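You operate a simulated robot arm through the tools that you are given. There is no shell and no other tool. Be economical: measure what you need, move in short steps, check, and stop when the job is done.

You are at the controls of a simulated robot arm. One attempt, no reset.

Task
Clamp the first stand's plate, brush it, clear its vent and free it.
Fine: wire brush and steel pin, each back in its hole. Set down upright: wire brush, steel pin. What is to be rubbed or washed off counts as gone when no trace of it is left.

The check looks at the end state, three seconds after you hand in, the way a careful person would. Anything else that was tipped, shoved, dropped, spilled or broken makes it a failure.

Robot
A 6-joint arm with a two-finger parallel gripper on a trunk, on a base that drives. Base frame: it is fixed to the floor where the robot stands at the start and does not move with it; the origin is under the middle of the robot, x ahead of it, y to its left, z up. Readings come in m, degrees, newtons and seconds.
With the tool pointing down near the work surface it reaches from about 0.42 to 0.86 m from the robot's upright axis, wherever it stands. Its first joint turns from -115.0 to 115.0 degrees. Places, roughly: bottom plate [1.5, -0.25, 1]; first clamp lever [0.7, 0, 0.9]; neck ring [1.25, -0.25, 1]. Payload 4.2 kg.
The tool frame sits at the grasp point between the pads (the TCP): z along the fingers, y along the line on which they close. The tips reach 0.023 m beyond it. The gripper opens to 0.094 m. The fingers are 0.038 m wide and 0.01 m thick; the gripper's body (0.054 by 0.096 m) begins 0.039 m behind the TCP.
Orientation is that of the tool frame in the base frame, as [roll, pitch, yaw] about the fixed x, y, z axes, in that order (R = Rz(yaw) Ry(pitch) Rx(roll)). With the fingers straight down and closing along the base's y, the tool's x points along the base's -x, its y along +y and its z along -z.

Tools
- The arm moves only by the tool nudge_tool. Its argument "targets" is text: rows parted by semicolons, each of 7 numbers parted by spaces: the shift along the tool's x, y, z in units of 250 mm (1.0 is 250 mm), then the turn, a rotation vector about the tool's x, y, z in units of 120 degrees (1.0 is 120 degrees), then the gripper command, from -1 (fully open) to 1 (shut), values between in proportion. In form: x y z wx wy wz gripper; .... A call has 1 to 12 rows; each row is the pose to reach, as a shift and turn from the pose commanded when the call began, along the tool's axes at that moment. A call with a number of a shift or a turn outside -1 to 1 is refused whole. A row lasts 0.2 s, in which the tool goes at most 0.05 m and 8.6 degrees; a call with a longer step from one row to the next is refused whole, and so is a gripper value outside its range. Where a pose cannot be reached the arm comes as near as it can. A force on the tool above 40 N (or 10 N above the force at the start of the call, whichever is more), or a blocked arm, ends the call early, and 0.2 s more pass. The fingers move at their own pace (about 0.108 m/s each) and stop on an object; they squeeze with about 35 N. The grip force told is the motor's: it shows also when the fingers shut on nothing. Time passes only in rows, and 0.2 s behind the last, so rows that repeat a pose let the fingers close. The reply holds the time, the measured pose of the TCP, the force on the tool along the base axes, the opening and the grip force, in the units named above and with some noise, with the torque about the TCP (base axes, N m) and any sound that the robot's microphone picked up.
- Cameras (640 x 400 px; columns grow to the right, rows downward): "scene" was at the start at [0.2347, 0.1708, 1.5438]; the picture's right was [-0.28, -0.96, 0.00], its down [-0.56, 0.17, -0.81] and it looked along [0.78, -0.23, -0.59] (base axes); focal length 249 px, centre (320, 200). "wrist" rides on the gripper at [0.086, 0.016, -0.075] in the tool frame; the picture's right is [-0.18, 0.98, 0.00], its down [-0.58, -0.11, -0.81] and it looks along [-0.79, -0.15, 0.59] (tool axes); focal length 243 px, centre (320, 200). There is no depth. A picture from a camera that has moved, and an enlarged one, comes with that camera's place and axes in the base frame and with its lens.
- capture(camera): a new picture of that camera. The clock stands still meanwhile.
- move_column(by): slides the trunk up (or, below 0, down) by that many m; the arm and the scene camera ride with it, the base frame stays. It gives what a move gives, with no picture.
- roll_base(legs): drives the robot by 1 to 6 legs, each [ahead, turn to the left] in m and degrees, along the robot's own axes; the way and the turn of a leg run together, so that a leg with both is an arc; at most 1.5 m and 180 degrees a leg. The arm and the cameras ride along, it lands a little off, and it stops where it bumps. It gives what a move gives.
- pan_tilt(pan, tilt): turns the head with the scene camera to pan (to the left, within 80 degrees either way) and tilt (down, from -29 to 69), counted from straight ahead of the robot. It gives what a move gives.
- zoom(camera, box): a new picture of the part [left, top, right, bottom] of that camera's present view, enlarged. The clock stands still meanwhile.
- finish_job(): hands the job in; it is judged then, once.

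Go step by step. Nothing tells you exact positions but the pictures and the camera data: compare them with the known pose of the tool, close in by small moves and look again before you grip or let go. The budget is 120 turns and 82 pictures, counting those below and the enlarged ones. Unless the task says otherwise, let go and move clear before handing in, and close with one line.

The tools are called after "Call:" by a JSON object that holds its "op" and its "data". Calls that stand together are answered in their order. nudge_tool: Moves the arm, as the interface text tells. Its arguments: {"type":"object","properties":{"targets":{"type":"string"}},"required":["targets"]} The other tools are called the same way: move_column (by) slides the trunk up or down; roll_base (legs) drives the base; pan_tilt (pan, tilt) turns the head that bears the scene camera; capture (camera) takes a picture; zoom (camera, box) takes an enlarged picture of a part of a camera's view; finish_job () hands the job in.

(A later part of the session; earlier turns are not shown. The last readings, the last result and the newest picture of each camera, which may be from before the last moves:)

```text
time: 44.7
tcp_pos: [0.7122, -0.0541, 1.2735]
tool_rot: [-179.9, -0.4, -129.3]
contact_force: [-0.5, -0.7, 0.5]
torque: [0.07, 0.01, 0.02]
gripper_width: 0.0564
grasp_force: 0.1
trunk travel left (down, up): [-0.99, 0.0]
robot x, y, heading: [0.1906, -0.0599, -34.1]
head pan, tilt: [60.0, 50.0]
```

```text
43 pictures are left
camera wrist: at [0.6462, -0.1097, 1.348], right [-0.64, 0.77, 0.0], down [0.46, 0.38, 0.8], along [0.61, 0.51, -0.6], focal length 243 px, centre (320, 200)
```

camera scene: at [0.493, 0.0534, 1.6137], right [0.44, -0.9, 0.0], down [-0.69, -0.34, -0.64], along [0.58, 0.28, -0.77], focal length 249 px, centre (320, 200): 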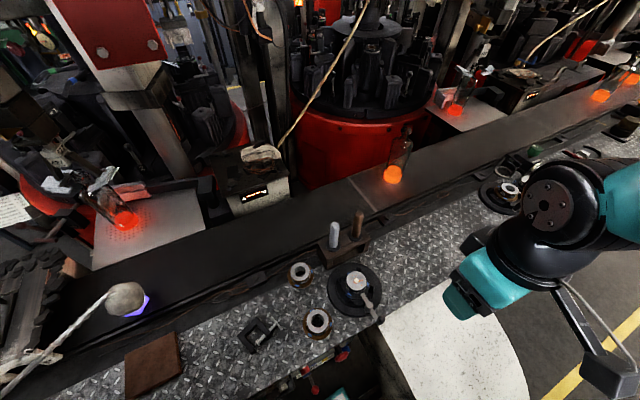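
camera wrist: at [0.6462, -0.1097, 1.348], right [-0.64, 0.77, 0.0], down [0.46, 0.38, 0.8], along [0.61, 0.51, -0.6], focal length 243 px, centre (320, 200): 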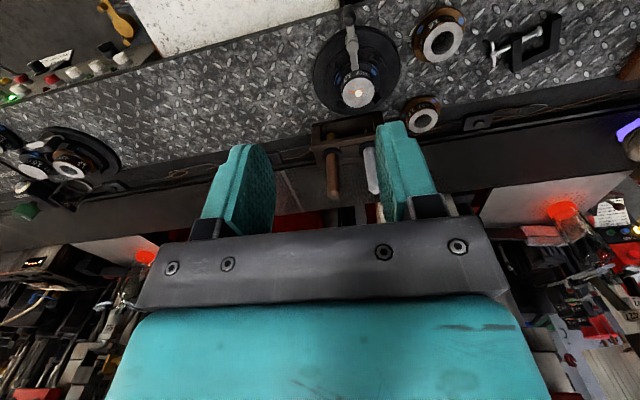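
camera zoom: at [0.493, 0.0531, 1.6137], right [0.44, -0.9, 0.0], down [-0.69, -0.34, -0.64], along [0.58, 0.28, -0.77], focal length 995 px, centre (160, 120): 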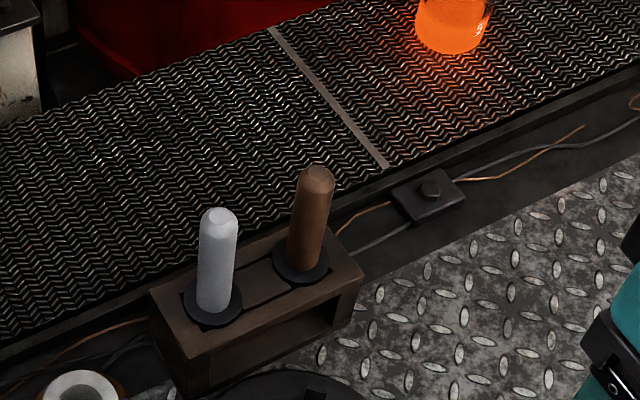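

Brown handle from here at (0.882, 0.130). I go above it in seven steps.

Call:
{"op": "nudge_tool", "data": {"targets": "-.142 -.009 .06 0 0 0 -.2; -.285 -.018 .12 0 0 0 -.2; -.428 -.026 .18 0 0 0 -.2; -.571 -.034 .25 0 0 0 -.2; -.714 -.043 .32 0 0 0 -.2; -.857 -.052 .39 0 0 0 -.2; -1 -.06 .454 0 0 0 -.2"}}

Call:
{"op": "zoom", "data": {"camera": "scene", "box": [310, 150, 410, 250]}}

Call:
{"op": "capture", "data": {"camera": "wrist"}}

```text
time: 46.3
tcp_pos: [0.8648, 0.1143, 1.1615]
tool_rot: [179.9, -0.6, -129.4]
contact_force: [1.9, -0.6, -0.6]
torque: [0.03, 0.05, 0.01]
gripper_width: 0.0564
grasp_force: 0.0
out of reach, approached as far as the arm can: row 7
trunk travel left (down, up): [-0.99, 0.0]
robot x, y, heading: [0.1892, -0.0561, -34.2]
head pan, tilt: [60.0, 50.0]
```

```text
4.00 times, centred on (360, 200) of scene
camera zoom: at [0.4944, 0.0534, 1.6135], right [0.44, -0.9, 0.0], down [-0.69, -0.34, -0.64], along [0.58, 0.28, -0.77], focal length 995 px, centre (160, 200)
```

zoom: 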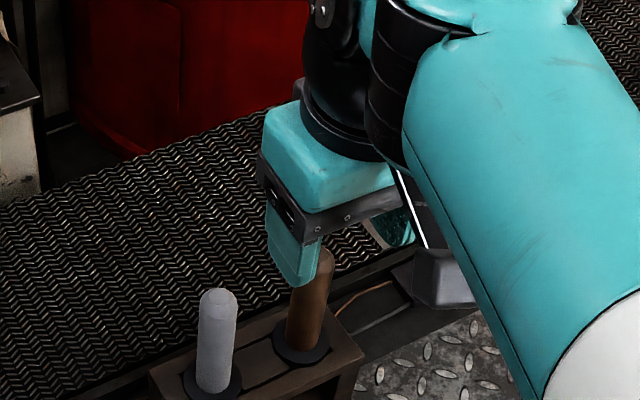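

```text
41 pictures are left
camera wrist: at [0.7959, 0.0583, 1.2357], right [-0.64, 0.77, 0.0], down [0.46, 0.39, 0.8], along [0.61, 0.51, -0.6], focal length 243 px, centre (320, 200)
```

wrist: 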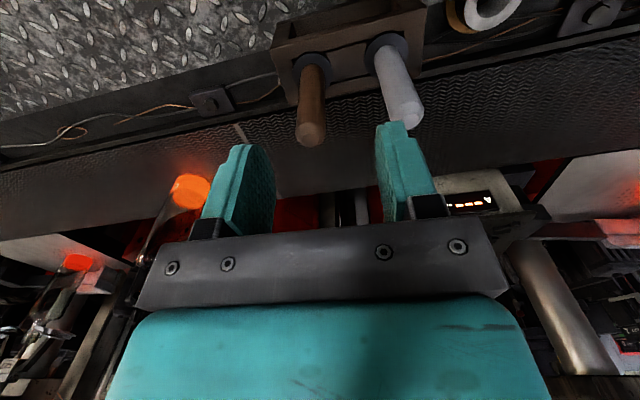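

The limit turns out to be measured from the arm's own axis, which sits about 0.2 m right of the robot's centre. So facing the bench helps: I retract, then turn, back off and face the bench.

Call:
{"op": "nudge_tool", "data": {"targets": ".142 .009 -.06 0 0 0 -.2; .285 .018 -.12 0 0 0 -.2; .428 .026 -.18 0 0 0 -.2; .571 .034 -.25 0 0 0 -.2; .714 .043 -.32 0 0 0 -.2; .857 .052 -.39 0 0 0 -.2; 1 .06 -.454 0 0 0 -.2"}}

Call:
{"op": "roll_base", "data": {"legs": [[0, 12], [-0.25, 0], [0, 60]]}}

```text
time: 47.9
tcp_pos: [0.6911, -0.0692, 1.2789]
tool_rot: [-180.0, -0.4, -129.4]
contact_force: [0.4, -0.5, 0.5]
torque: [0.02, 0.01, 0.01]
gripper_width: 0.0565
grasp_force: 0.1
trunk travel left (down, up): [-0.99, 0.0]
robot x, y, heading: [0.1889, -0.0572, -33.8]
head pan, tilt: [60.0, 50.0]
```

```text
time: 53.2
tcp_pos: [0.1318, 0.5087, 1.2788]
tool_rot: [180.0, -0.5, -57.8]
contact_force: [0.4, 0.3, -0.4]
torque: [0.01, -0.02, -0.01]
gripper_width: 0.0563
grasp_force: 0.0
trunk travel left (down, up): [-0.99, 0.0]
robot x, y, heading: [-0.0374, 0.0364, 37.8]
head pan, tilt: [60.0, 50.0]
```

Call:
{"op": "roll_base", "data": {"legs": [[0, 12], [0.05, 0]]}}

Call:
{"op": "pan_tilt", "data": {"pan": -40, "tilt": 42}}

Call:
{"op": "capture", "data": {"camera": "scene"}}

```text
time: 54.9
tcp_pos: [0.064, 0.5715, 1.2792]
tool_rot: [180.0, -0.3, -45.8]
contact_force: [-0.2, 1.0, 0.7]
torque: [0.02, -0.02, 0.03]
gripper_width: 0.0564
grasp_force: 0.0
trunk travel left (down, up): [-0.99, 0.0]
robot x, y, heading: [-0.0047, 0.0721, 49.5]
head pan, tilt: [60.0, 50.0]
```

```text
time: 56.6
tcp_pos: [0.0644, 0.5718, 1.279]
tool_rot: [-180.0, -0.5, -45.9]
contact_force: [0.0, 0.8, 1.0]
torque: [0.01, -0.01, 0.0]
gripper_width: 0.0564
grasp_force: 0.0
trunk travel left (down, up): [-0.99, 0.0]
robot x, y, heading: [-0.0008, 0.0762, 49.3]
head pan, tilt: [-40.0, 42.0]
```

```text
40 pictures are left
camera scene: at [0.027, 0.3317, 1.6249], right [0.17, -0.99, 0.0], down [-0.66, -0.11, -0.74], along [0.73, 0.12, -0.67], focal length 249 px, centre (320, 200)
```

scene: 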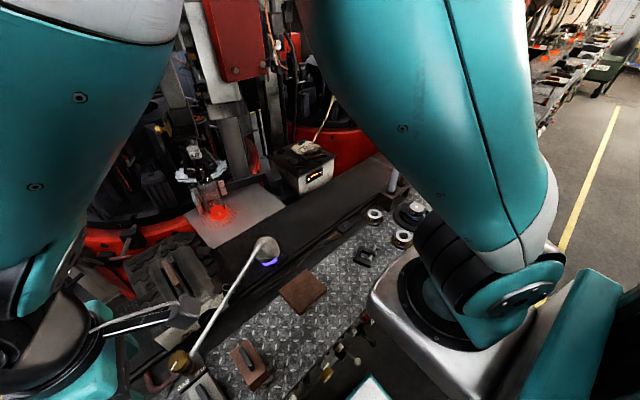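

The base faces the bench now; the arm must swing round to the right. I bring it over in several calls at safe height while turning the tool back.

Call:
{"op": "nudge_tool", "data": {"targets": ".166 -.033 0 0 0 .07 -.2; .333 -.066 0 0 0 .14 -.2; .5 -.1 0 0 0 .21 -.2; .666 -.133 0 0 0 .28 -.2; .833 -.166 0 0 0 .35 -.2; 1 -.2 0 0 0 .42 -.2"}}

```text
time: 58.0
tcp_pos: [0.2721, 0.4324, 1.2818]
tool_rot: [-179.7, -0.6, -96.4]
contact_force: [-0.9, 0.2, -0.7]
torque: [-0.03, -0.01, 0.0]
gripper_width: 0.0564
grasp_force: 0.0
out of reach, approached as far as the arm can: row 6
trunk travel left (down, up): [-0.99, 0.0]
robot x, y, heading: [-0.0051, 0.0764, 49.6]
head pan, tilt: [-40.0, 42.0]
```

Call:
{"op": "nudge_tool", "data": {"targets": ".02 -.155 0 0 0 .045 -.2; .06 -.31 0 0 0 .09 -.2; .11 -.465 0 0 0 .135 -.2; .16 -.62 0 0 0 .18 -.2; .23 -.775 0 0 0 .225 -.2; .3 -.92 0 0 0 .27 -.2"}}

```text
time: 59.4
tcp_pos: [0.4972, 0.3338, 1.2834]
tool_rot: [-179.6, -0.2, -128.7]
contact_force: [-0.6, 0.3, 0.2]
torque: [0.0, -0.02, 0.0]
gripper_width: 0.0564
grasp_force: 0.1
trunk travel left (down, up): [-0.99, 0.0]
robot x, y, heading: [-0.0027, 0.0756, 49.9]
head pan, tilt: [-40.0, 42.0]
```

Call:
{"op": "nudge_tool", "data": {"targets": "-.033 -.163 0 0 0 0 -.2; -.067 -.326 0 0 0 0 -.2; -.1 -.49 0 0 0 0 -.2; -.133 -.653 0 0 0 0 -.2; -.166 -.816 0 0 0 0 -.2; -.2 -.98 0 0 0 0 -.2"}}

Call:
{"op": "capture", "data": {"camera": "scene"}}

Call:
{"op": "capture", "data": {"camera": "wrist"}}

```text
time: 60.8
tcp_pos: [0.719, 0.2185, 1.2865]
tool_rot: [-179.5, -0.1, -128.5]
contact_force: [0.3, 0.7, 0.3]
torque: [-0.01, -0.05, -0.01]
gripper_width: 0.0565
grasp_force: 0.1
trunk travel left (down, up): [-0.99, 0.0]
robot x, y, heading: [-0.0064, 0.0754, 49.5]
head pan, tilt: [-40.0, 42.0]
```

```text
39 pictures are left
camera scene: at [0.0267, 0.3317, 1.6249], right [0.17, -0.99, 0.0], down [-0.66, -0.11, -0.74], along [0.73, 0.12, -0.67], focal length 249 px, centre (320, 200)
```

scene: 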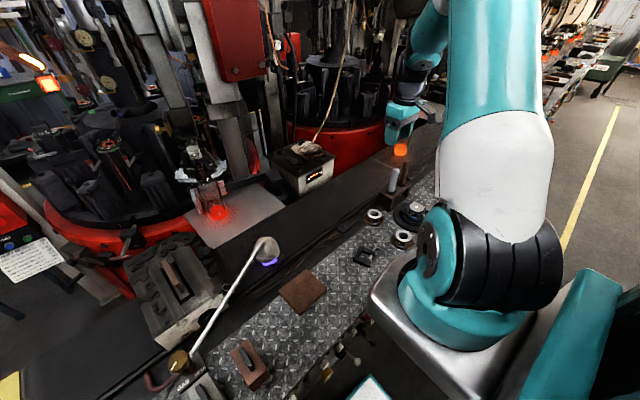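

```text
38 pictures are left
camera wrist: at [0.6515, 0.1618, 1.3594], right [-0.65, 0.76, -0.01], down [0.44, 0.39, 0.81], along [0.61, 0.52, -0.59], focal length 243 px, centre (320, 200)
```

wrist: 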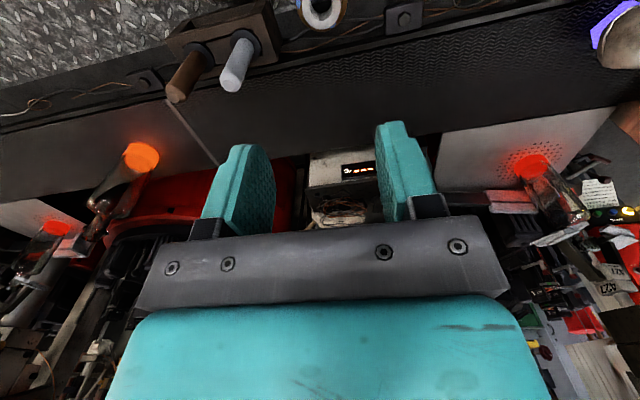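

Brown handle seen at (0.876, 0.134) from the wrist. I move over it at z ≈ 1.17.

Call:
{"op": "nudge_tool", "data": {"targets": "-.02 -.12 .06 0 0 0 -.2; -.042 -.24 .12 0 0 0 -.2; -.063 -.36 .18 0 0 0 -.2; -.084 -.48 .24 0 0 0 -.2; -.105 -.6 .31 0 0 0 -.2; -.126 -.702 .42 0 0 0 -.2; -.126 -.702 .466 0 0 0 -.2"}}

Call:
{"op": "capture", "data": {"camera": "wrist"}}

Call:
{"op": "zoom", "data": {"camera": "scene", "box": [360, 120, 460, 220]}}

```text
time: 62.4
tcp_pos: [0.8746, 0.1348, 1.1705]
tool_rot: [-179.6, -0.1, -128.6]
contact_force: [0.9, -0.3, -0.1]
torque: [-0.01, 0.01, 0.0]
gripper_width: 0.0563
grasp_force: 0.0
trunk travel left (down, up): [-0.99, 0.0]
robot x, y, heading: [-0.0097, 0.0742, 49.5]
head pan, tilt: [-40.0, 42.0]
```

```text
37 pictures are left
camera wrist: at [0.8077, 0.0783, 1.244], right [-0.65, 0.76, -0.01], down [0.44, 0.39, 0.81], along [0.61, 0.52, -0.59], focal length 243 px, centre (320, 200)
```

wrist: 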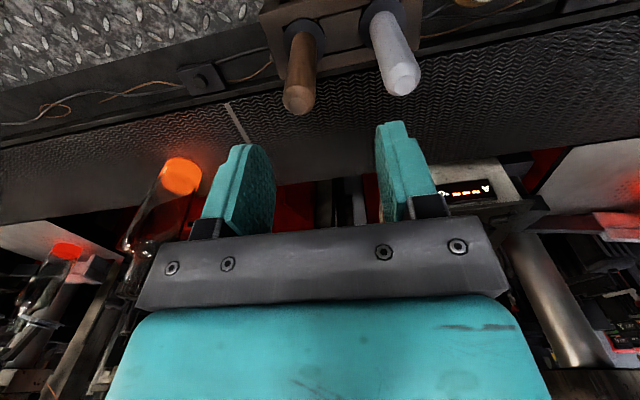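

```text
4.00 times, centred on (410, 170) of scene
camera zoom: at [0.0273, 0.3315, 1.6249], right [0.17, -0.99, 0.0], down [-0.66, -0.11, -0.74], along [0.73, 0.12, -0.67], focal length 995 px, centre (-40, 320)
```

zoom: 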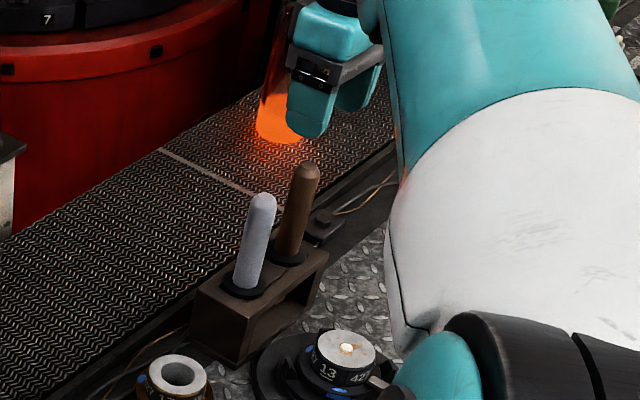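

Combining views, the brown handle is at about (0.888, 0.133), top 1.087. I correct and come down to just above it to verify.

Call:
{"op": "nudge_tool", "data": {"targets": "-.027 -.047 .08 0 0 0 -.2; -.027 -.047 .16 0 0 0 -.2"}}

Call:
{"op": "capture", "data": {"camera": "wrist"}}

Call:
{"op": "zoom", "data": {"camera": "scene", "box": [400, 130, 460, 200]}}

```text
time: 63.0
tcp_pos: [0.8792, 0.1328, 1.1337]
tool_rot: [-179.5, 0.0, -128.5]
contact_force: [-1.4, 0.0, 0.7]
torque: [0.02, -0.06, 0.01]
gripper_width: 0.0563
grasp_force: 0.1
out of reach, approached as far as the arm can: row 1, 2
trunk travel left (down, up): [-0.99, 0.0]
robot x, y, heading: [-0.0064, 0.0732, 49.4]
head pan, tilt: [-40.0, 42.0]
```

```text
35 pictures are left
camera wrist: at [0.8109, 0.0771, 1.2075], right [-0.65, 0.76, -0.01], down [0.44, 0.39, 0.81], along [0.61, 0.52, -0.59], focal length 243 px, centre (320, 200)
```

wrist: 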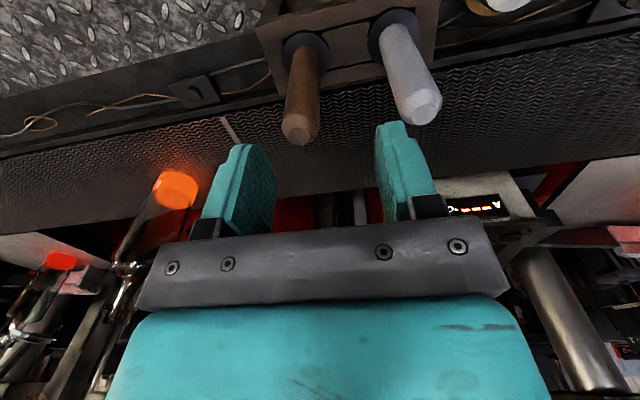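

```text
5.71 times, centred on (430, 165) of scene
camera zoom: at [0.0263, 0.3315, 1.625], right [0.17, -0.99, 0.0], down [-0.66, -0.11, -0.74], along [0.73, 0.12, -0.67], focal length 1421 px, centre (-309, 400)
```

zoom: 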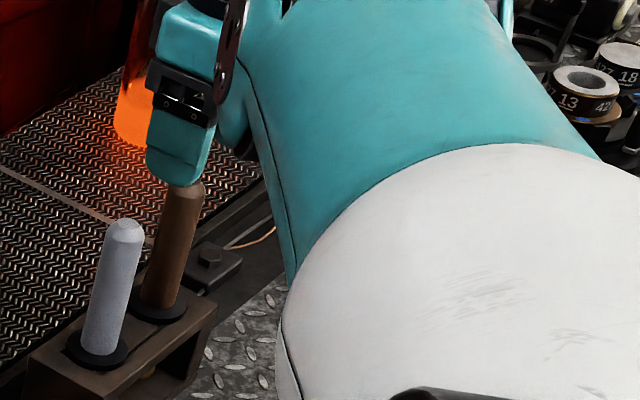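

Just 1 cm short of reach. I lift, pull the tool back, and shift the base 9 cm along the bench (back, turn, forward, turn back).

Call:
{"op": "nudge_tool", "data": {"targets": "0 0 -.15 0 0 0 -.2; .03 .04 -.3 0 0 0 -.2; .13 .16 -.42 0 0 0 -.2; .24 .3 -.45 0 0 0 -.2; .34 .42 -.45 0 0 0 -.2; .42 .52 -.45 0 0 0 -.2"}}

Call:
{"op": "roll_base", "data": {"legs": [[-0.06, 0], [0, -86], [0.09, 0], [0, 86], [0.05, 0]]}}

Call:
{"op": "capture", "data": {"camera": "scene"}}

```text
time: 64.4
tcp_pos: [0.7111, 0.1318, 1.242]
tool_rot: [-179.5, 0.0, -128.6]
contact_force: [0.7, 0.4, -1.3]
torque: [0.02, 0.02, 0.04]
gripper_width: 0.0563
grasp_force: 0.0
trunk travel left (down, up): [-0.99, 0.0]
robot x, y, heading: [-0.0019, 0.0772, 49.8]
head pan, tilt: [-40.0, 42.0]
```

```text
time: 74.1
tcp_pos: [0.7686, 0.1258, 1.2409]
tool_rot: [-179.6, -0.2, -124.4]
contact_force: [-0.3, -1.3, 0.8]
torque: [0.0, -0.02, -0.01]
gripper_width: 0.0562
grasp_force: 0.0
trunk travel left (down, up): [-0.99, 0.0]
robot x, y, heading: [0.0619, 0.0132, 53.9]
head pan, tilt: [-40.0, 42.0]
```

```text
33 pictures are left
camera scene: at [0.0712, 0.2734, 1.625], right [0.24, -0.97, 0.0], down [-0.65, -0.16, -0.74], along [0.72, 0.18, -0.67], focal length 249 px, centre (320, 200)
```

scene: 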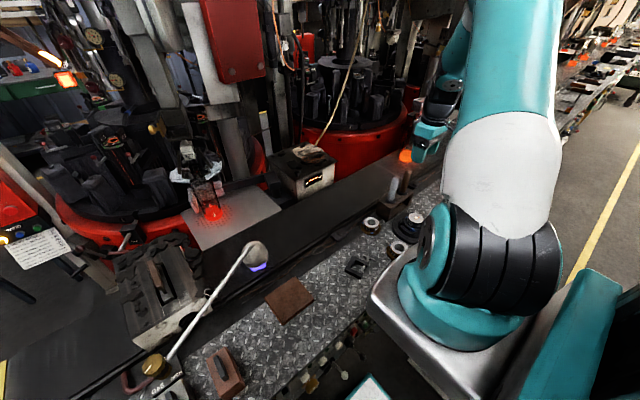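

Call:
{"op": "nudge_tool", "data": {"targets": "-.07 -.087 .05 0 0 .01 -.2; -.141 -.174 .1 0 0 .022 -.2; -.211 -.261 .18 0 0 .022 -.2; -.282 -.347 .26 0 0 .022 -.2; -.282 -.347 .324 0 0 .022 -.2"}}

Call:
{"op": "capture", "data": {"camera": "wrist"}}

Call:
{"op": "zoom", "data": {"camera": "scene", "box": [370, 120, 450, 220]}}

```text
time: 75.3
tcp_pos: [0.8807, 0.134, 1.1622]
tool_rot: [-179.5, -0.1, -126.9]
contact_force: [0.2, 0.6, 0.1]
torque: [0.02, 0.0, 0.0]
gripper_width: 0.0563
grasp_force: 0.1
trunk travel left (down, up): [-0.99, 0.0]
robot x, y, heading: [0.0535, 0.0187, 53.7]
head pan, tilt: [-40.0, 42.0]
```

```text
32 pictures are left
camera wrist: at [0.8144, 0.076, 1.2344], right [-0.67, 0.74, -0.01], down [0.43, 0.4, 0.81], along [0.6, 0.54, -0.59], focal length 243 px, centre (320, 200)
```

wrist: 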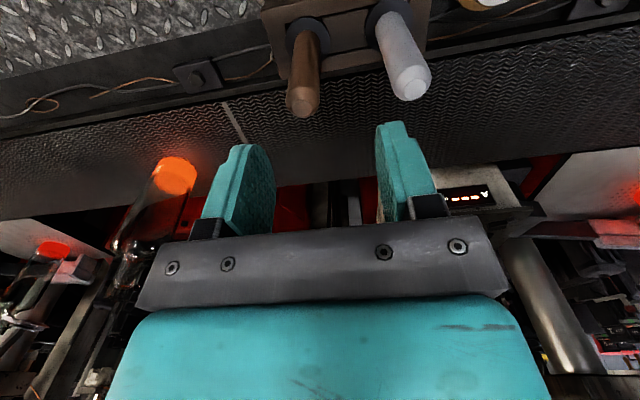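

```text
4.00 times, centred on (410, 170) of scene
camera zoom: at [0.0716, 0.2737, 1.6249], right [0.24, -0.97, 0.0], down [-0.65, -0.16, -0.74], along [0.72, 0.18, -0.67], focal length 995 px, centre (-40, 320)
```

zoom: 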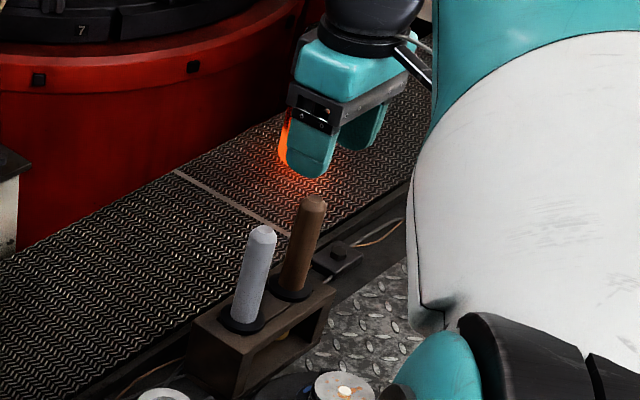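

In the tool frame the handle lies at (-0.003, -0.011). I shift by that, lower to z 1.066 around the handle and close.

Call:
{"op": "nudge_tool", "data": {"targets": "-.012 -.044 0 0 0 0 -.2; -.012 -.044 .13 0 0 0 -.2; -.012 -.044 .26 0 0 0 -.2; -.012 -.044 .385 0 0 0 -.2; -.012 -.044 .385 0 0 0 1; -.012 -.044 .385 0 0 0 1; -.012 -.044 .385 0 0 0 1"}}

Call:
{"op": "capture", "data": {"camera": "wrist"}}

```text
time: 76.9
tcp_pos: [0.892, 0.1312, 1.0672]
tool_rot: [-179.6, -0.1, -127.0]
contact_force: [0.1, 0.8, -0.9]
torque: [0.0, -0.02, -0.01]
gripper_width: 0.0237
grasp_force: 35.6
trunk travel left (down, up): [-0.99, 0.0]
robot x, y, heading: [0.058, 0.0165, 53.5]
head pan, tilt: [-40.0, 42.0]
```

```text
30 pictures are left
camera wrist: at [0.827, 0.0735, 1.1398], right [-0.67, 0.74, -0.01], down [0.43, 0.4, 0.81], along [0.6, 0.54, -0.59], focal length 243 px, centre (320, 200)
```

wrist: 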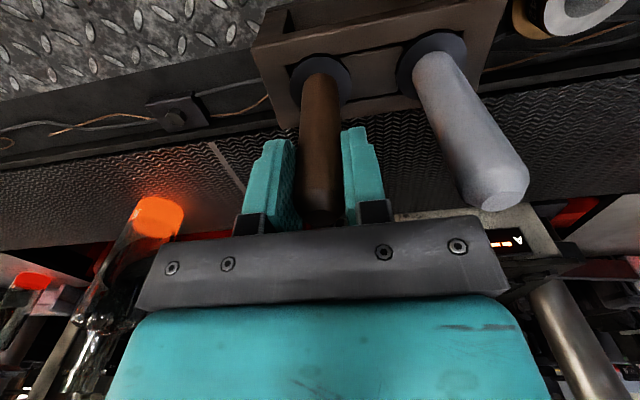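

The brush handle is gripped (24 mm). I lift it straight up 12 cm.

Call:
{"op": "nudge_tool", "data": {"targets": "0 0 -.1 0 0 0 1; 0 0 -.25 0 0 0 1; 0 0 -.4 0 0 0 1; 0 0 -.5 0 0 0 1"}}

Call:
{"op": "zoom", "data": {"camera": "scene", "box": [370, 120, 450, 220]}}

```text
time: 77.9
tcp_pos: [0.8916, 0.1297, 1.1901]
tool_rot: [-179.6, -0.1, -127.0]
contact_force: [0.6, 0.2, -1.7]
torque: [0.03, -0.02, 0.03]
gripper_width: 0.0236
grasp_force: 35.2
trunk travel left (down, up): [-0.99, 0.0]
robot x, y, heading: [0.0581, 0.0176, 53.9]
head pan, tilt: [-40.0, 42.0]
```

```text
4.00 times, centred on (410, 170) of scene
camera zoom: at [0.0717, 0.2737, 1.6249], right [0.24, -0.97, 0.0], down [-0.65, -0.16, -0.74], along [0.72, 0.18, -0.67], focal length 995 px, centre (-40, 320)
```

zoom: 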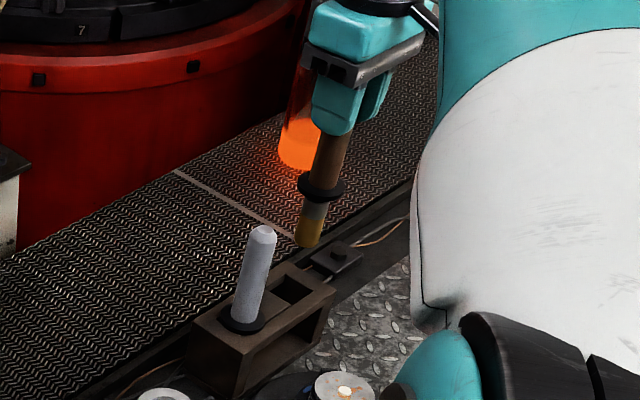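

The brush is out; its tip is about 0.13 m below the TCP. I carry it above the plate and inspect.

Call:
{"op": "nudge_tool", "data": {"targets": ".115 .071 0 0 0 0 1; .23 .142 0 0 0 0 1; .345 .213 .05 0 0 0 1; .46 .285 .15 0 0 0 1"}}

Call:
{"op": "zoom", "data": {"camera": "scene", "box": [380, 160, 450, 240]}}

Call:
{"op": "capture", "data": {"camera": "wrist"}}

```text
time: 78.9
tcp_pos: [0.7658, 0.0826, 1.1518]
tool_rot: [-179.5, 0.0, -126.9]
contact_force: [-0.1, -0.1, -1.2]
torque: [-0.01, -0.01, -0.01]
gripper_width: 0.0238
grasp_force: 35.1
trunk travel left (down, up): [-0.99, 0.0]
robot x, y, heading: [0.0594, 0.0144, 54.0]
head pan, tilt: [-40.0, 42.0]
```

```text
5.00 times, centred on (415, 200) of scene
camera zoom: at [0.0715, 0.2739, 1.6249], right [0.24, -0.97, 0.0], down [-0.65, -0.16, -0.74], along [0.72, 0.18, -0.67], focal length 1244 px, centre (-155, 200)
```

zoom: 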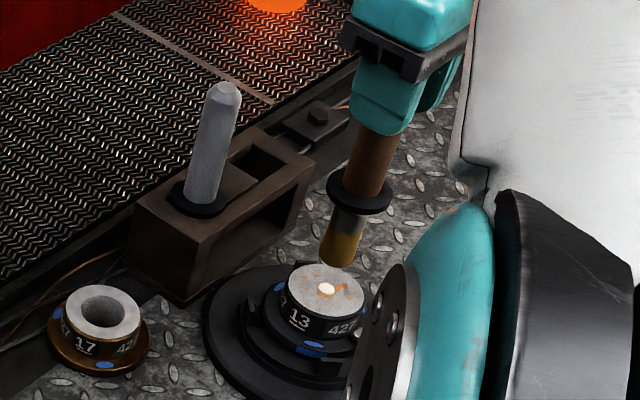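

```text
27 pictures are left
camera wrist: at [0.7004, 0.0242, 1.2259], right [-0.67, 0.74, -0.01], down [0.43, 0.4, 0.81], along [0.6, 0.54, -0.59], focal length 243 px, centre (320, 200)
```

wrist: 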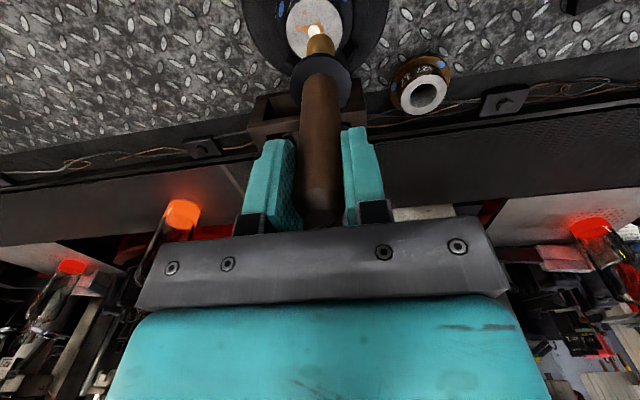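

I centre over the plate and lower the brush in small steps until it touches.

Call:
{"op": "nudge_tool", "data": {"targets": ".006 -.014 .06 0 0 0 1; .006 -.014 .12 0 0 0 1; .006 -.014 .14 0 0 0 1; .006 -.014 .15 0 0 0 1"}}

Call:
{"op": "zoom", "data": {"camera": "scene", "box": [390, 180, 440, 240]}}

```text
time: 79.9
tcp_pos: [0.7663, 0.0774, 1.1158]
tool_rot: [-179.5, -0.1, -126.9]
contact_force: [-1.9, 2.0, 9.1]
torque: [0.34, 0.3, -0.03]
gripper_width: 0.0237
grasp_force: 35.6
trunk travel left (down, up): [-0.99, 0.0]
robot x, y, heading: [0.0594, 0.0155, 54.0]
head pan, tilt: [-40.0, 42.0]
```

```text
6.67 times, centred on (415, 210) of scene
camera zoom: at [0.071, 0.2738, 1.6251], right [0.24, -0.97, 0.0], down [-0.65, -0.16, -0.74], along [0.72, 0.18, -0.67], focal length 1658 px, centre (-313, 133)
```

zoom: 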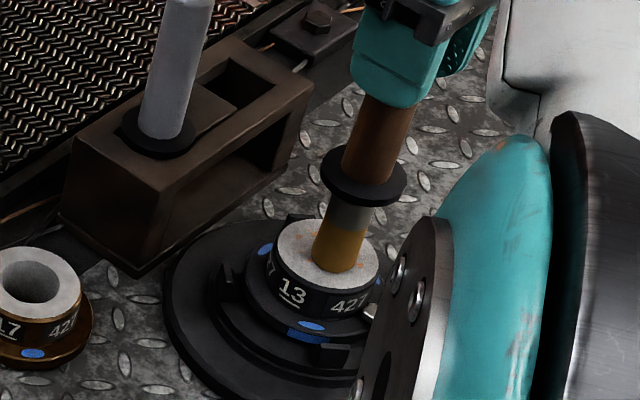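

The brush touches at TCP z 1.116 with 9 N. I scrub in a raster across the plate.

Call:
{"op": "nudge_tool", "data": {"targets": "-.03 -.064 .004 0 0 0 1; .03 -.064 .004 0 0 0 1; .06 -.032 .004 0 0 0 1; -.06 -.032 .004 0 0 0 1; -.07 0 .004 0 0 0 1; .07 0 .004 0 0 0 1; .06 .032 .004 0 0 0 1; -.06 .032 .004 0 0 0 1; -.03 .064 .004 0 0 0 1; .03 .064 .004 0 0 0 1; 0 0 .004 0 0 0 1"}}

Call:
{"op": "nudge_tool", "data": {"targets": "0 -.064 0 0 0 0 1; 0 .064 0 0 0 0 1; .032 .055 0 0 0 0 1; .032 -.055 0 0 0 0 1; .064 -.02 0 0 0 0 1; .064 .02 0 0 0 0 1; -.032 .055 0 0 0 0 1; -.032 -.055 0 0 0 0 1; -.064 -.02 0 0 0 0 1; -.064 .02 0 0 0 0 1; 0 0 0 0 0 0 1; 0 0 -.16 0 0 0 1"}}

Call:
{"op": "zoom", "data": {"camera": "scene", "box": [390, 180, 440, 240]}}

```text
time: 82.3
tcp_pos: [0.7633, 0.0775, 1.1113]
tool_rot: [-179.7, -0.2, -127.0]
contact_force: [-8.1, 1.4, 19.6]
torque: [0.19, 1.13, 0.04]
gripper_width: 0.0243
grasp_force: 34.7
trunk travel left (down, up): [-0.99, 0.0]
robot x, y, heading: [0.0568, 0.0151, 53.5]
head pan, tilt: [-40.0, 42.0]
```

```text
time: 84.9
tcp_pos: [0.7672, 0.0749, 1.1516]
tool_rot: [-179.6, -0.1, -127.0]
contact_force: [0.3, -0.5, -0.7]
torque: [-0.01, 0.01, -0.02]
gripper_width: 0.0237
grasp_force: 35.2
trunk travel left (down, up): [-0.99, 0.0]
robot x, y, heading: [0.0579, 0.0135, 53.8]
head pan, tilt: [-40.0, 42.0]
```

```text
6.67 times, centred on (415, 210) of scene
camera zoom: at [0.0721, 0.2737, 1.6248], right [0.24, -0.97, 0.0], down [-0.65, -0.16, -0.74], along [0.72, 0.18, -0.67], focal length 1658 px, centre (-313, 133)
```

zoom: 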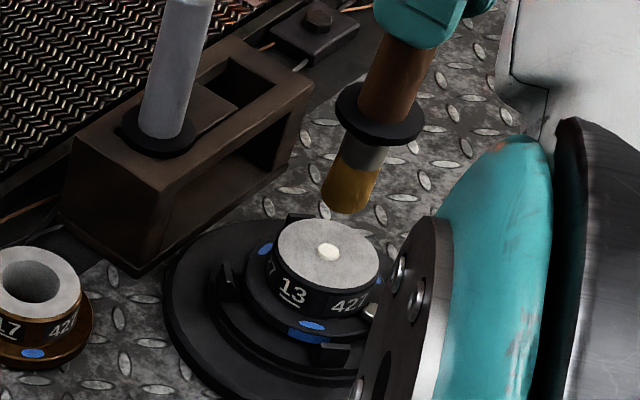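

All rust is gone. I carry the brush back over its hole by exactly reversing the commanded path.

Call:
{"op": "nudge_tool", "data": {"targets": "0 0 -.144 0 0 0 1; -.116 -.068 -.144 0 0 0 1; -.233 -.136 -.144 0 0 0 1; -.35 -.203 -.144 0 0 0 1; -.466 -.271 -.144 0 0 0 1; -.466 -.271 -.144 0 0 0 1"}}

Call:
{"op": "zoom", "data": {"camera": "scene", "box": [380, 140, 450, 240]}}

```text
time: 86.3
tcp_pos: [0.8908, 0.1288, 1.1876]
tool_rot: [-179.6, -0.2, -127.0]
contact_force: [-0.1, -0.1, -0.7]
torque: [-0.03, 0.01, -0.02]
gripper_width: 0.0238
grasp_force: 34.6
trunk travel left (down, up): [-0.99, 0.0]
robot x, y, heading: [0.0574, 0.0144, 53.7]
head pan, tilt: [-40.0, 42.0]
```

```text
4.00 times, centred on (415, 190) of scene
camera zoom: at [0.0717, 0.2737, 1.6249], right [0.24, -0.97, 0.0], down [-0.65, -0.16, -0.74], along [0.72, 0.18, -0.67], focal length 995 px, centre (-60, 240)
```

zoom: 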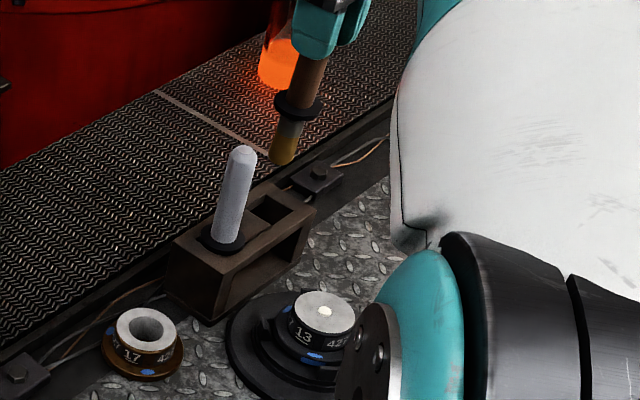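

Call:
{"op": "nudge_tool", "data": {"targets": "0 0 .15 0 0 0 1; 0 0 .28 0 0 0 1; 0 0 .36 0 0 0 1; 0 0 .43 0 0 0 1; 0 0 .48 0 0 0 1; 0 0 .5 0 0 0 1"}}

Call:
{"op": "zoom", "data": {"camera": "scene", "box": [380, 140, 450, 240]}}

```text
time: 87.7
tcp_pos: [0.8904, 0.1308, 1.064]
tool_rot: [-179.6, -0.1, -127.0]
contact_force: [-0.3, 0.2, -1.1]
torque: [-0.01, 0.02, 0.0]
gripper_width: 0.024
grasp_force: 35.2
trunk travel left (down, up): [-0.99, 0.0]
robot x, y, heading: [0.0575, 0.0135, 53.5]
head pan, tilt: [-40.0, 42.0]
```

```text
4.00 times, centred on (415, 190) of scene
camera zoom: at [0.0715, 0.2737, 1.6249], right [0.24, -0.97, 0.0], down [-0.65, -0.16, -0.74], along [0.72, 0.18, -0.67], focal length 995 px, centre (-60, 240)
```

zoom: 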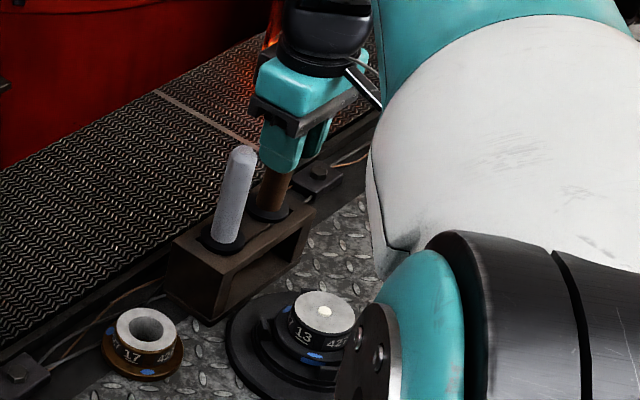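

No seat contact yet; I lower a few more millimetres before letting go.

Call:
{"op": "nudge_tool", "data": {"targets": "0 0 .008 0 0 0 1; 0 0 .016 0 0 0 1; 0 0 .016 0 0 0 1"}}

```text
time: 88.5
tcp_pos: [0.8911, 0.1302, 1.0617]
tool_rot: [-179.2, 0.2, -126.9]
contact_force: [-4.2, 3.9, 29.1]
torque: [0.13, 0.69, 0.01]
gripper_width: 0.0242
grasp_force: 35.0
trunk travel left (down, up): [-0.99, 0.0]
robot x, y, heading: [0.0615, 0.0136, 53.8]
head pan, tilt: [-40.0, 42.0]
```

Seated (contact force). I relieve, open and rise.

Call:
{"op": "nudge_tool", "data": {"targets": "0 0 -.008 0 0 0 1; 0 0 -.008 0 0 0 .2; 0 0 -.008 0 0 0 -.2; 0 0 -.008 0 0 0 -.2; 0 0 -.12 0 0 0 -.2; 0 0 -.28 0 0 0 -.2; 0 0 -.4 0 0 0 -.2"}}

Call:
{"op": "zoom", "data": {"camera": "scene", "box": [380, 140, 450, 240]}}

Call:
{"op": "capture", "data": {"camera": "wrist"}}

```text
time: 90.1
tcp_pos: [0.8912, 0.1301, 1.1601]
tool_rot: [-179.5, -0.1, -127.0]
contact_force: [0.9, 0.0, 0.1]
torque: [0.02, -0.05, 0.02]
gripper_width: 0.0565
grasp_force: 0.0
trunk travel left (down, up): [-0.99, 0.0]
robot x, y, heading: [0.0594, 0.0171, 53.7]
head pan, tilt: [-40.0, 42.0]
```

```text
4.00 times, centred on (415, 190) of scene
camera zoom: at [0.0716, 0.2738, 1.6248], right [0.24, -0.97, 0.0], down [-0.65, -0.16, -0.74], along [0.72, 0.18, -0.67], focal length 995 px, centre (-60, 240)
```

zoom: 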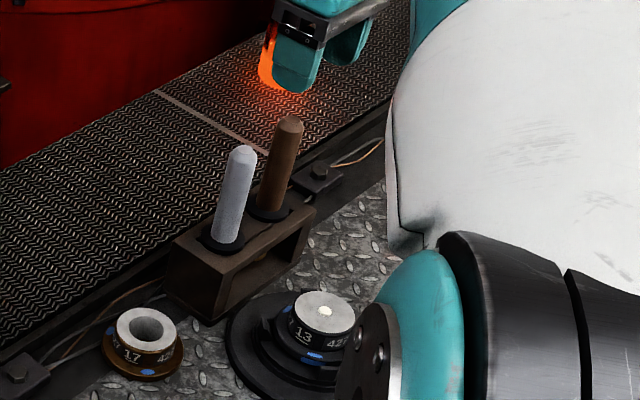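

```text
21 pictures are left
camera wrist: at [0.8245, 0.0713, 1.2339], right [-0.67, 0.74, -0.01], down [0.43, 0.4, 0.81], along [0.6, 0.54, -0.59], focal length 243 px, centre (320, 200)
```

wrist: 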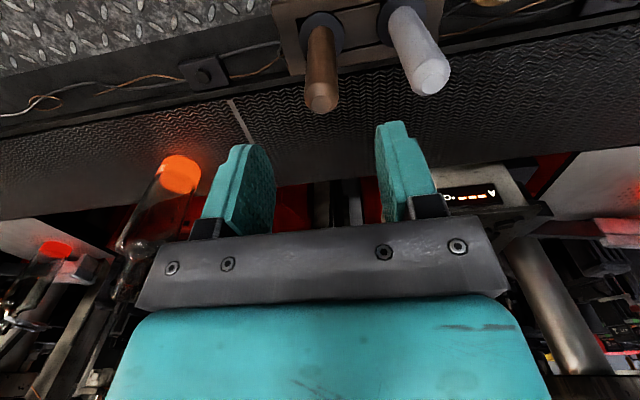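

Brush is back upright in its hole. The grey pin handle is about 0.070 m along the tool's +y; I shift there and check.

Call:
{"op": "nudge_tool", "data": {"targets": "0 .14 0 0 0 0 -.2; 0 .28 0 0 0 0 -.2; 0 .28 0 0 0 0 -.2"}}

Call:
{"op": "capture", "data": {"camera": "wrist"}}

```text
time: 90.9
tcp_pos: [0.8347, 0.1727, 1.161]
tool_rot: [-179.4, 0.0, -127.0]
contact_force: [0.9, -0.7, -0.3]
torque: [-0.01, -0.01, 0.02]
gripper_width: 0.0565
grasp_force: 0.1
trunk travel left (down, up): [-0.99, 0.0]
robot x, y, heading: [0.0573, 0.0133, 53.4]
head pan, tilt: [-40.0, 42.0]
```

```text
20 pictures are left
camera wrist: at [0.7692, 0.1132, 1.2352], right [-0.67, 0.74, -0.01], down [0.43, 0.4, 0.81], along [0.6, 0.54, -0.59], focal length 243 px, centre (320, 200)
```

wrist: 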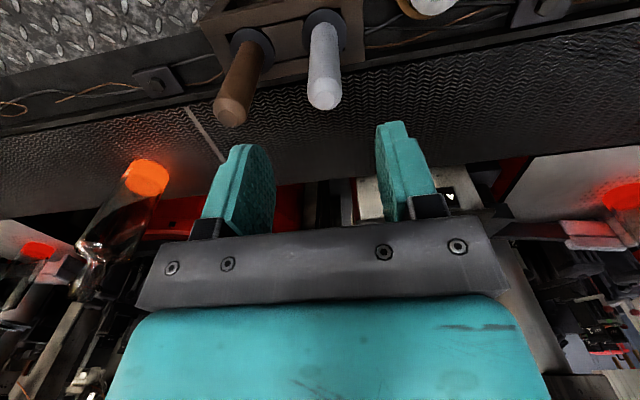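

Aligned within 2 mm. I lower onto the pin handle and grip.

Call:
{"op": "nudge_tool", "data": {"targets": "0 .008 .13 0 0 0 -.2; 0 .008 .26 0 0 0 -.2; 0 .008 .376 0 0 0 -.2; 0 .008 .376 0 0 0 1; 0 .008 .376 0 0 0 1; 0 .008 .376 0 0 0 1"}}

```text
time: 92.3
tcp_pos: [0.8348, 0.1726, 1.0679]
tool_rot: [-179.6, 0.0, -127.1]
contact_force: [0.4, -0.7, 1.2]
torque: [0.0, 0.02, 0.02]
gripper_width: 0.0237
grasp_force: 35.4
trunk travel left (down, up): [-0.99, 0.0]
robot x, y, heading: [0.062, 0.0141, 53.8]
head pan, tilt: [-40.0, 42.0]
```

Call:
{"op": "nudge_tool", "data": {"targets": "0 0 -.1 0 0 0 1; 0 0 -.25 0 0 0 1; 0 0 -.4 0 0 0 1; 0 0 -.5 0 0 0 1"}}

Call:
{"op": "zoom", "data": {"camera": "scene", "box": [380, 140, 450, 240]}}

```text
time: 93.3
tcp_pos: [0.8335, 0.1723, 1.1893]
tool_rot: [-179.6, 0.0, -127.0]
contact_force: [0.3, 0.0, -1.0]
torque: [0.03, 0.01, -0.01]
gripper_width: 0.0236
grasp_force: 35.1
trunk travel left (down, up): [-0.99, 0.0]
robot x, y, heading: [0.0582, 0.0147, 53.8]
head pan, tilt: [-40.0, 42.0]
```

```text
4.00 times, centred on (415, 190) of scene
camera zoom: at [0.0716, 0.2738, 1.6249], right [0.24, -0.97, 0.0], down [-0.65, -0.16, -0.74], along [0.72, 0.18, -0.67], focal length 995 px, centre (-60, 240)
```

zoom: 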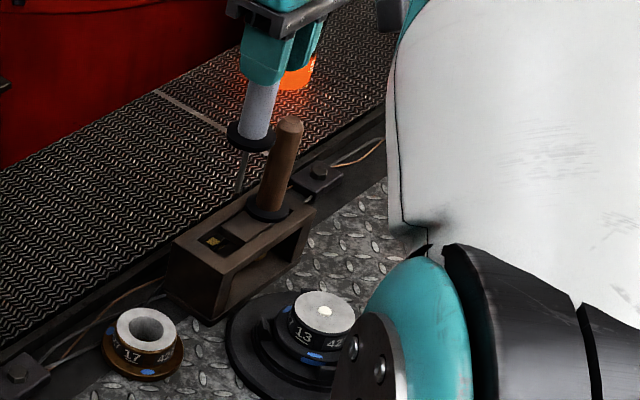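

The pin is out (thin, about 6 cm long). I carry it above the vent and check alignment from both cameras.

Call:
{"op": "nudge_tool", "data": {"targets": ".15 -.004 0 0 0 0 1; .3 -.008 0 0 0 0 1; .46 -.011 .06 0 0 0 1; .46 -.011 .16 0 0 0 1; .46 -.011 .18 0 0 0 1"}}

Call:
{"op": "zoom", "data": {"camera": "scene", "box": [400, 190, 430, 230]}}

Call:
{"op": "zoom", "data": {"camera": "wrist", "box": [270, 0, 370, 80]}}

```text
time: 94.5
tcp_pos: [0.7633, 0.0809, 1.1457]
tool_rot: [-179.5, -0.1, -127.0]
contact_force: [-0.4, -0.3, 0.4]
torque: [0.02, -0.01, 0.01]
gripper_width: 0.0238
grasp_force: 35.0
trunk travel left (down, up): [-0.99, 0.0]
robot x, y, heading: [0.0566, 0.0191, 53.7]
head pan, tilt: [-40.0, 42.0]
```

```text
10.00 times, centred on (415, 210) of scene
camera zoom: at [0.0715, 0.2736, 1.6249], right [0.24, -0.97, 0.0], down [-0.65, -0.16, -0.74], along [0.72, 0.18, -0.67], focal length 2487 px, centre (-630, 100)
```

zoom: 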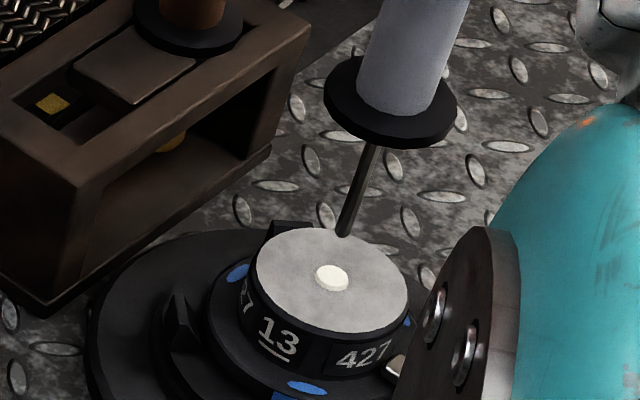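

```text
5.00 times, centred on (320, 40) of wrist
camera zoom: at [0.6974, 0.023, 1.2189], right [-0.67, 0.74, -0.01], down [0.43, 0.4, 0.81], along [0.6, 0.54, -0.59], focal length 1213 px, centre (320, 1000)
```

zoom: 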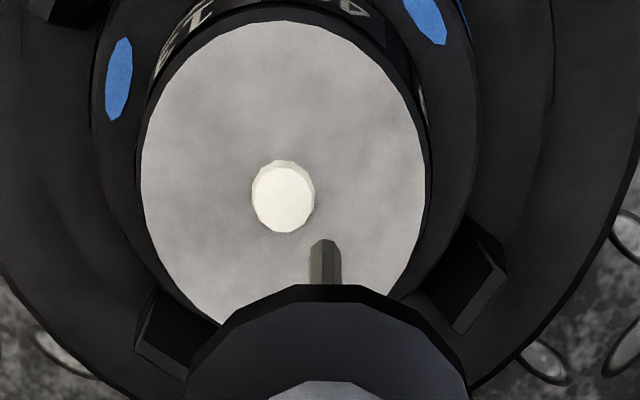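

Precise view: the plug is about (-0.002, -0.0075) m from the pin tip in tool axes, with a 28 mm gap. I correct, lower by 20 mm and check again.

Call:
{"op": "nudge_tool", "data": {"targets": "-.007 -.03 0 0 0 0 1; -.007 -.03 .05 0 0 0 1; -.007 -.03 .08 0 0 0 1; -.007 -.03 .08 0 0 0 1"}}

Call:
{"op": "zoom", "data": {"camera": "scene", "box": [400, 190, 430, 230]}}

Call:
{"op": "zoom", "data": {"camera": "wrist", "box": [270, 0, 370, 80]}}

```text
time: 95.5
tcp_pos: [0.7724, 0.0783, 1.1246]
tool_rot: [-179.6, -0.1, -127.0]
contact_force: [0.4, -0.1, -1.1]
torque: [0.01, -0.03, 0.02]
gripper_width: 0.0236
grasp_force: 34.6
trunk travel left (down, up): [-0.99, 0.0]
robot x, y, heading: [0.053, 0.016, 53.8]
head pan, tilt: [-40.0, 42.0]
```

```text
10.00 times, centred on (415, 210) of scene
camera zoom: at [0.0716, 0.2737, 1.6249], right [0.24, -0.97, 0.0], down [-0.65, -0.16, -0.74], along [0.72, 0.18, -0.67], focal length 2487 px, centre (-630, 100)
```

zoom: 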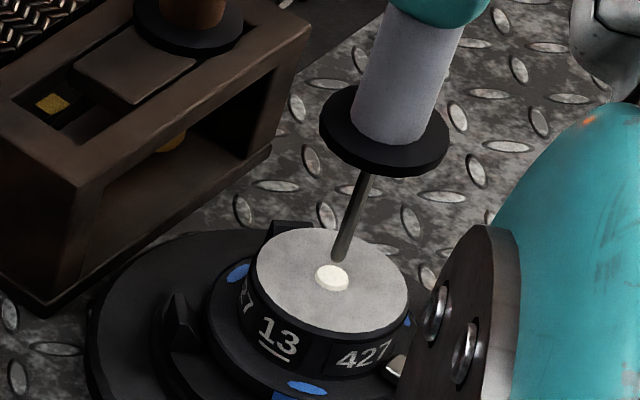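

```text
5.00 times, centred on (320, 40) of wrist
camera zoom: at [0.7063, 0.0192, 1.1983], right [-0.67, 0.74, -0.01], down [0.43, 0.4, 0.81], along [0.6, 0.54, -0.59], focal length 1213 px, centre (320, 1000)
```

zoom: 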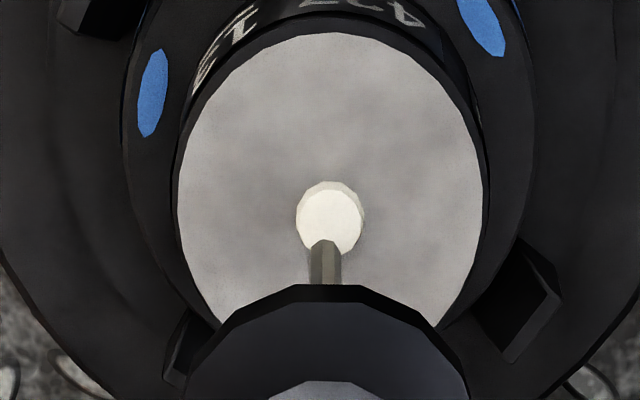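

The tip is within 1 mm of the vent centre. I push the pin down slowly through the plug.

Call:
{"op": "nudge_tool", "data": {"targets": "0 .003 .02 0 0 0 1; 0 .003 .04 0 0 0 1; 0 .003 .06 0 0 0 1; 0 .003 .08 0 0 0 1; 0 .003 .1 0 0 0 1"}}

Call:
{"op": "zoom", "data": {"camera": "scene", "box": [400, 190, 430, 230]}}

```text
time: 96.5
tcp_pos: [0.7748, 0.0777, 1.1151]
tool_rot: [-179.1, 0.2, -126.9]
contact_force: [-7.3, 0.7, 21.7]
torque: [0.17, 1.07, 0.01]
gripper_width: 0.0237
grasp_force: 34.8
trunk travel left (down, up): [-0.99, 0.0]
robot x, y, heading: [0.0572, 0.0142, 53.7]
head pan, tilt: [-40.0, 42.0]
stopped in row 4: the force on the tool passed its limit at 44 N (the readings are from after the stop); the commanded pose is now the measured one
```

```text
10.00 times, centred on (415, 210) of scene
camera zoom: at [0.0697, 0.2737, 1.625], right [0.24, -0.97, 0.0], down [-0.65, -0.16, -0.74], along [0.72, 0.18, -0.67], focal length 2487 px, centre (-630, 100)
```

zoom: 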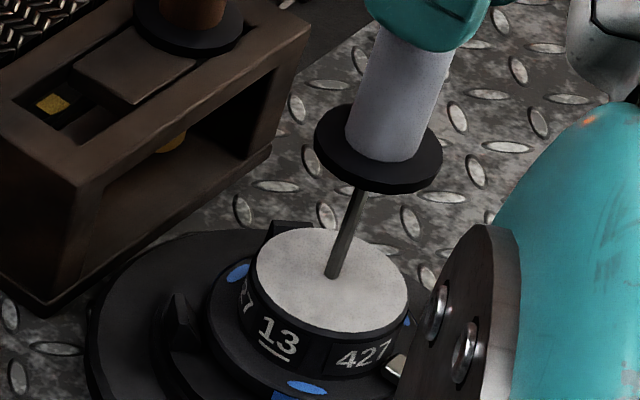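

The plug is no longer visible around the pin. I lift slightly and look at the vent.

Call:
{"op": "nudge_tool", "data": {"targets": "0 0 -.02 0 0 0 1; 0 0 -.08 0 0 0 1; 0 0 -.12 0 0 0 1"}}

Call:
{"op": "zoom", "data": {"camera": "wrist", "box": [270, 0, 370, 80]}}

Call:
{"op": "zoom", "data": {"camera": "scene", "box": [400, 190, 430, 230]}}

```text
time: 97.3
tcp_pos: [0.7737, 0.0769, 1.1396]
tool_rot: [-179.2, 0.2, -127.0]
contact_force: [-0.3, -0.3, -0.9]
torque: [-0.01, -0.03, 0.0]
gripper_width: 0.0235
grasp_force: 35.2
trunk travel left (down, up): [-0.99, 0.0]
robot x, y, heading: [0.0614, 0.0164, 53.7]
head pan, tilt: [-40.0, 42.0]
```

```text
5.00 times, centred on (320, 40) of wrist
camera zoom: at [0.7078, 0.0181, 1.214], right [-0.67, 0.74, -0.01], down [0.43, 0.4, 0.81], along [0.6, 0.54, -0.59], focal length 1213 px, centre (320, 1000)
```

zoom: 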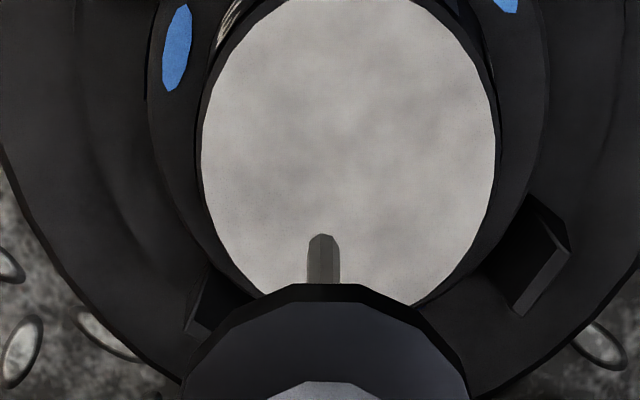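

```text
10.00 times, centred on (415, 210) of scene
camera zoom: at [0.0715, 0.2737, 1.6248], right [0.24, -0.97, 0.0], down [-0.65, -0.16, -0.74], along [0.72, 0.18, -0.67], focal length 2487 px, centre (-630, 100)
```

zoom: 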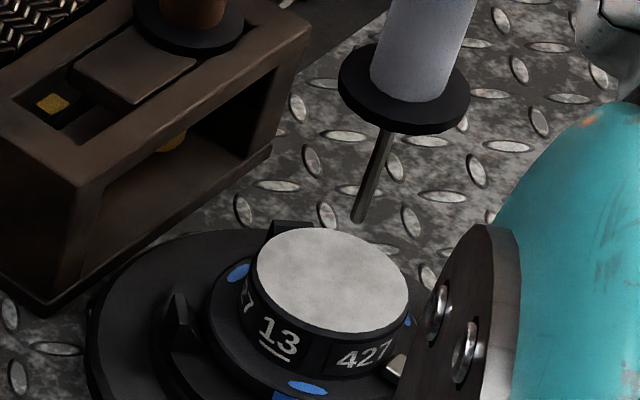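

Vent clear and the plate clean. I take the pin back above its hole.

Call:
{"op": "nudge_tool", "data": {"targets": "0 0 -.12 -.0033 0 0 1; 0 0 -.21 -.0033 0 0 1; -.15 .012 -.21 -.0033 0 0 1; -.3 .024 -.21 -.0033 0 0 1; -.451 .0355 -.21 -.0033 0 0 1; -.451 .0355 -.21 -.0033 0 0 1"}}

Call:
{"op": "zoom", "data": {"camera": "scene", "box": [385, 140, 435, 210]}}

Call:
{"op": "capture", "data": {"camera": "wrist"}}

```text
time: 98.7
tcp_pos: [0.8359, 0.1733, 1.1919]
tool_rot: [-179.6, 0.2, -127.0]
contact_force: [0.2, 0.2, -1.0]
torque: [0.01, -0.01, 0.01]
gripper_width: 0.0235
grasp_force: 34.8
trunk travel left (down, up): [-0.99, 0.0]
robot x, y, heading: [0.0625, 0.0197, 53.6]
head pan, tilt: [-40.0, 42.0]
```

```text
5.71 times, centred on (410, 175) of scene
camera zoom: at [0.0716, 0.2739, 1.6249], right [0.24, -0.97, 0.0], down [-0.65, -0.16, -0.74], along [0.72, 0.18, -0.67], focal length 1421 px, centre (-194, 343)
```

zoom: 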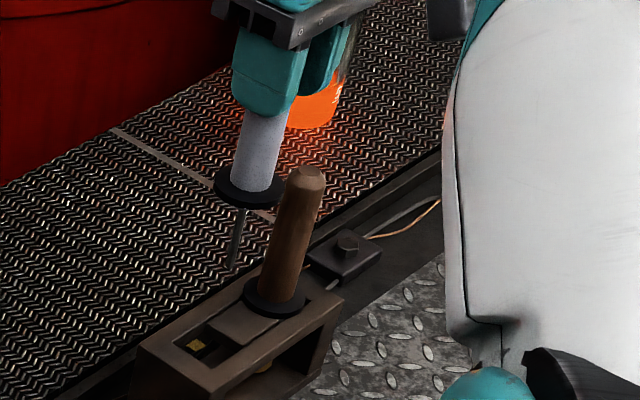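

```text
10 pictures are left
camera wrist: at [0.7701, 0.1152, 1.2651], right [-0.67, 0.74, -0.01], down [0.43, 0.4, 0.81], along [0.6, 0.54, -0.59], focal length 243 px, centre (320, 200)
```

wrist: 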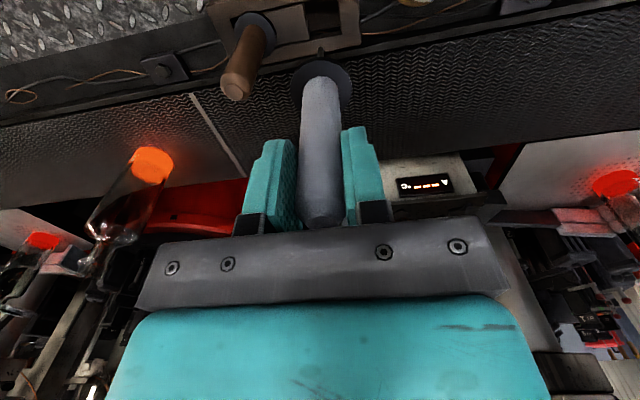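

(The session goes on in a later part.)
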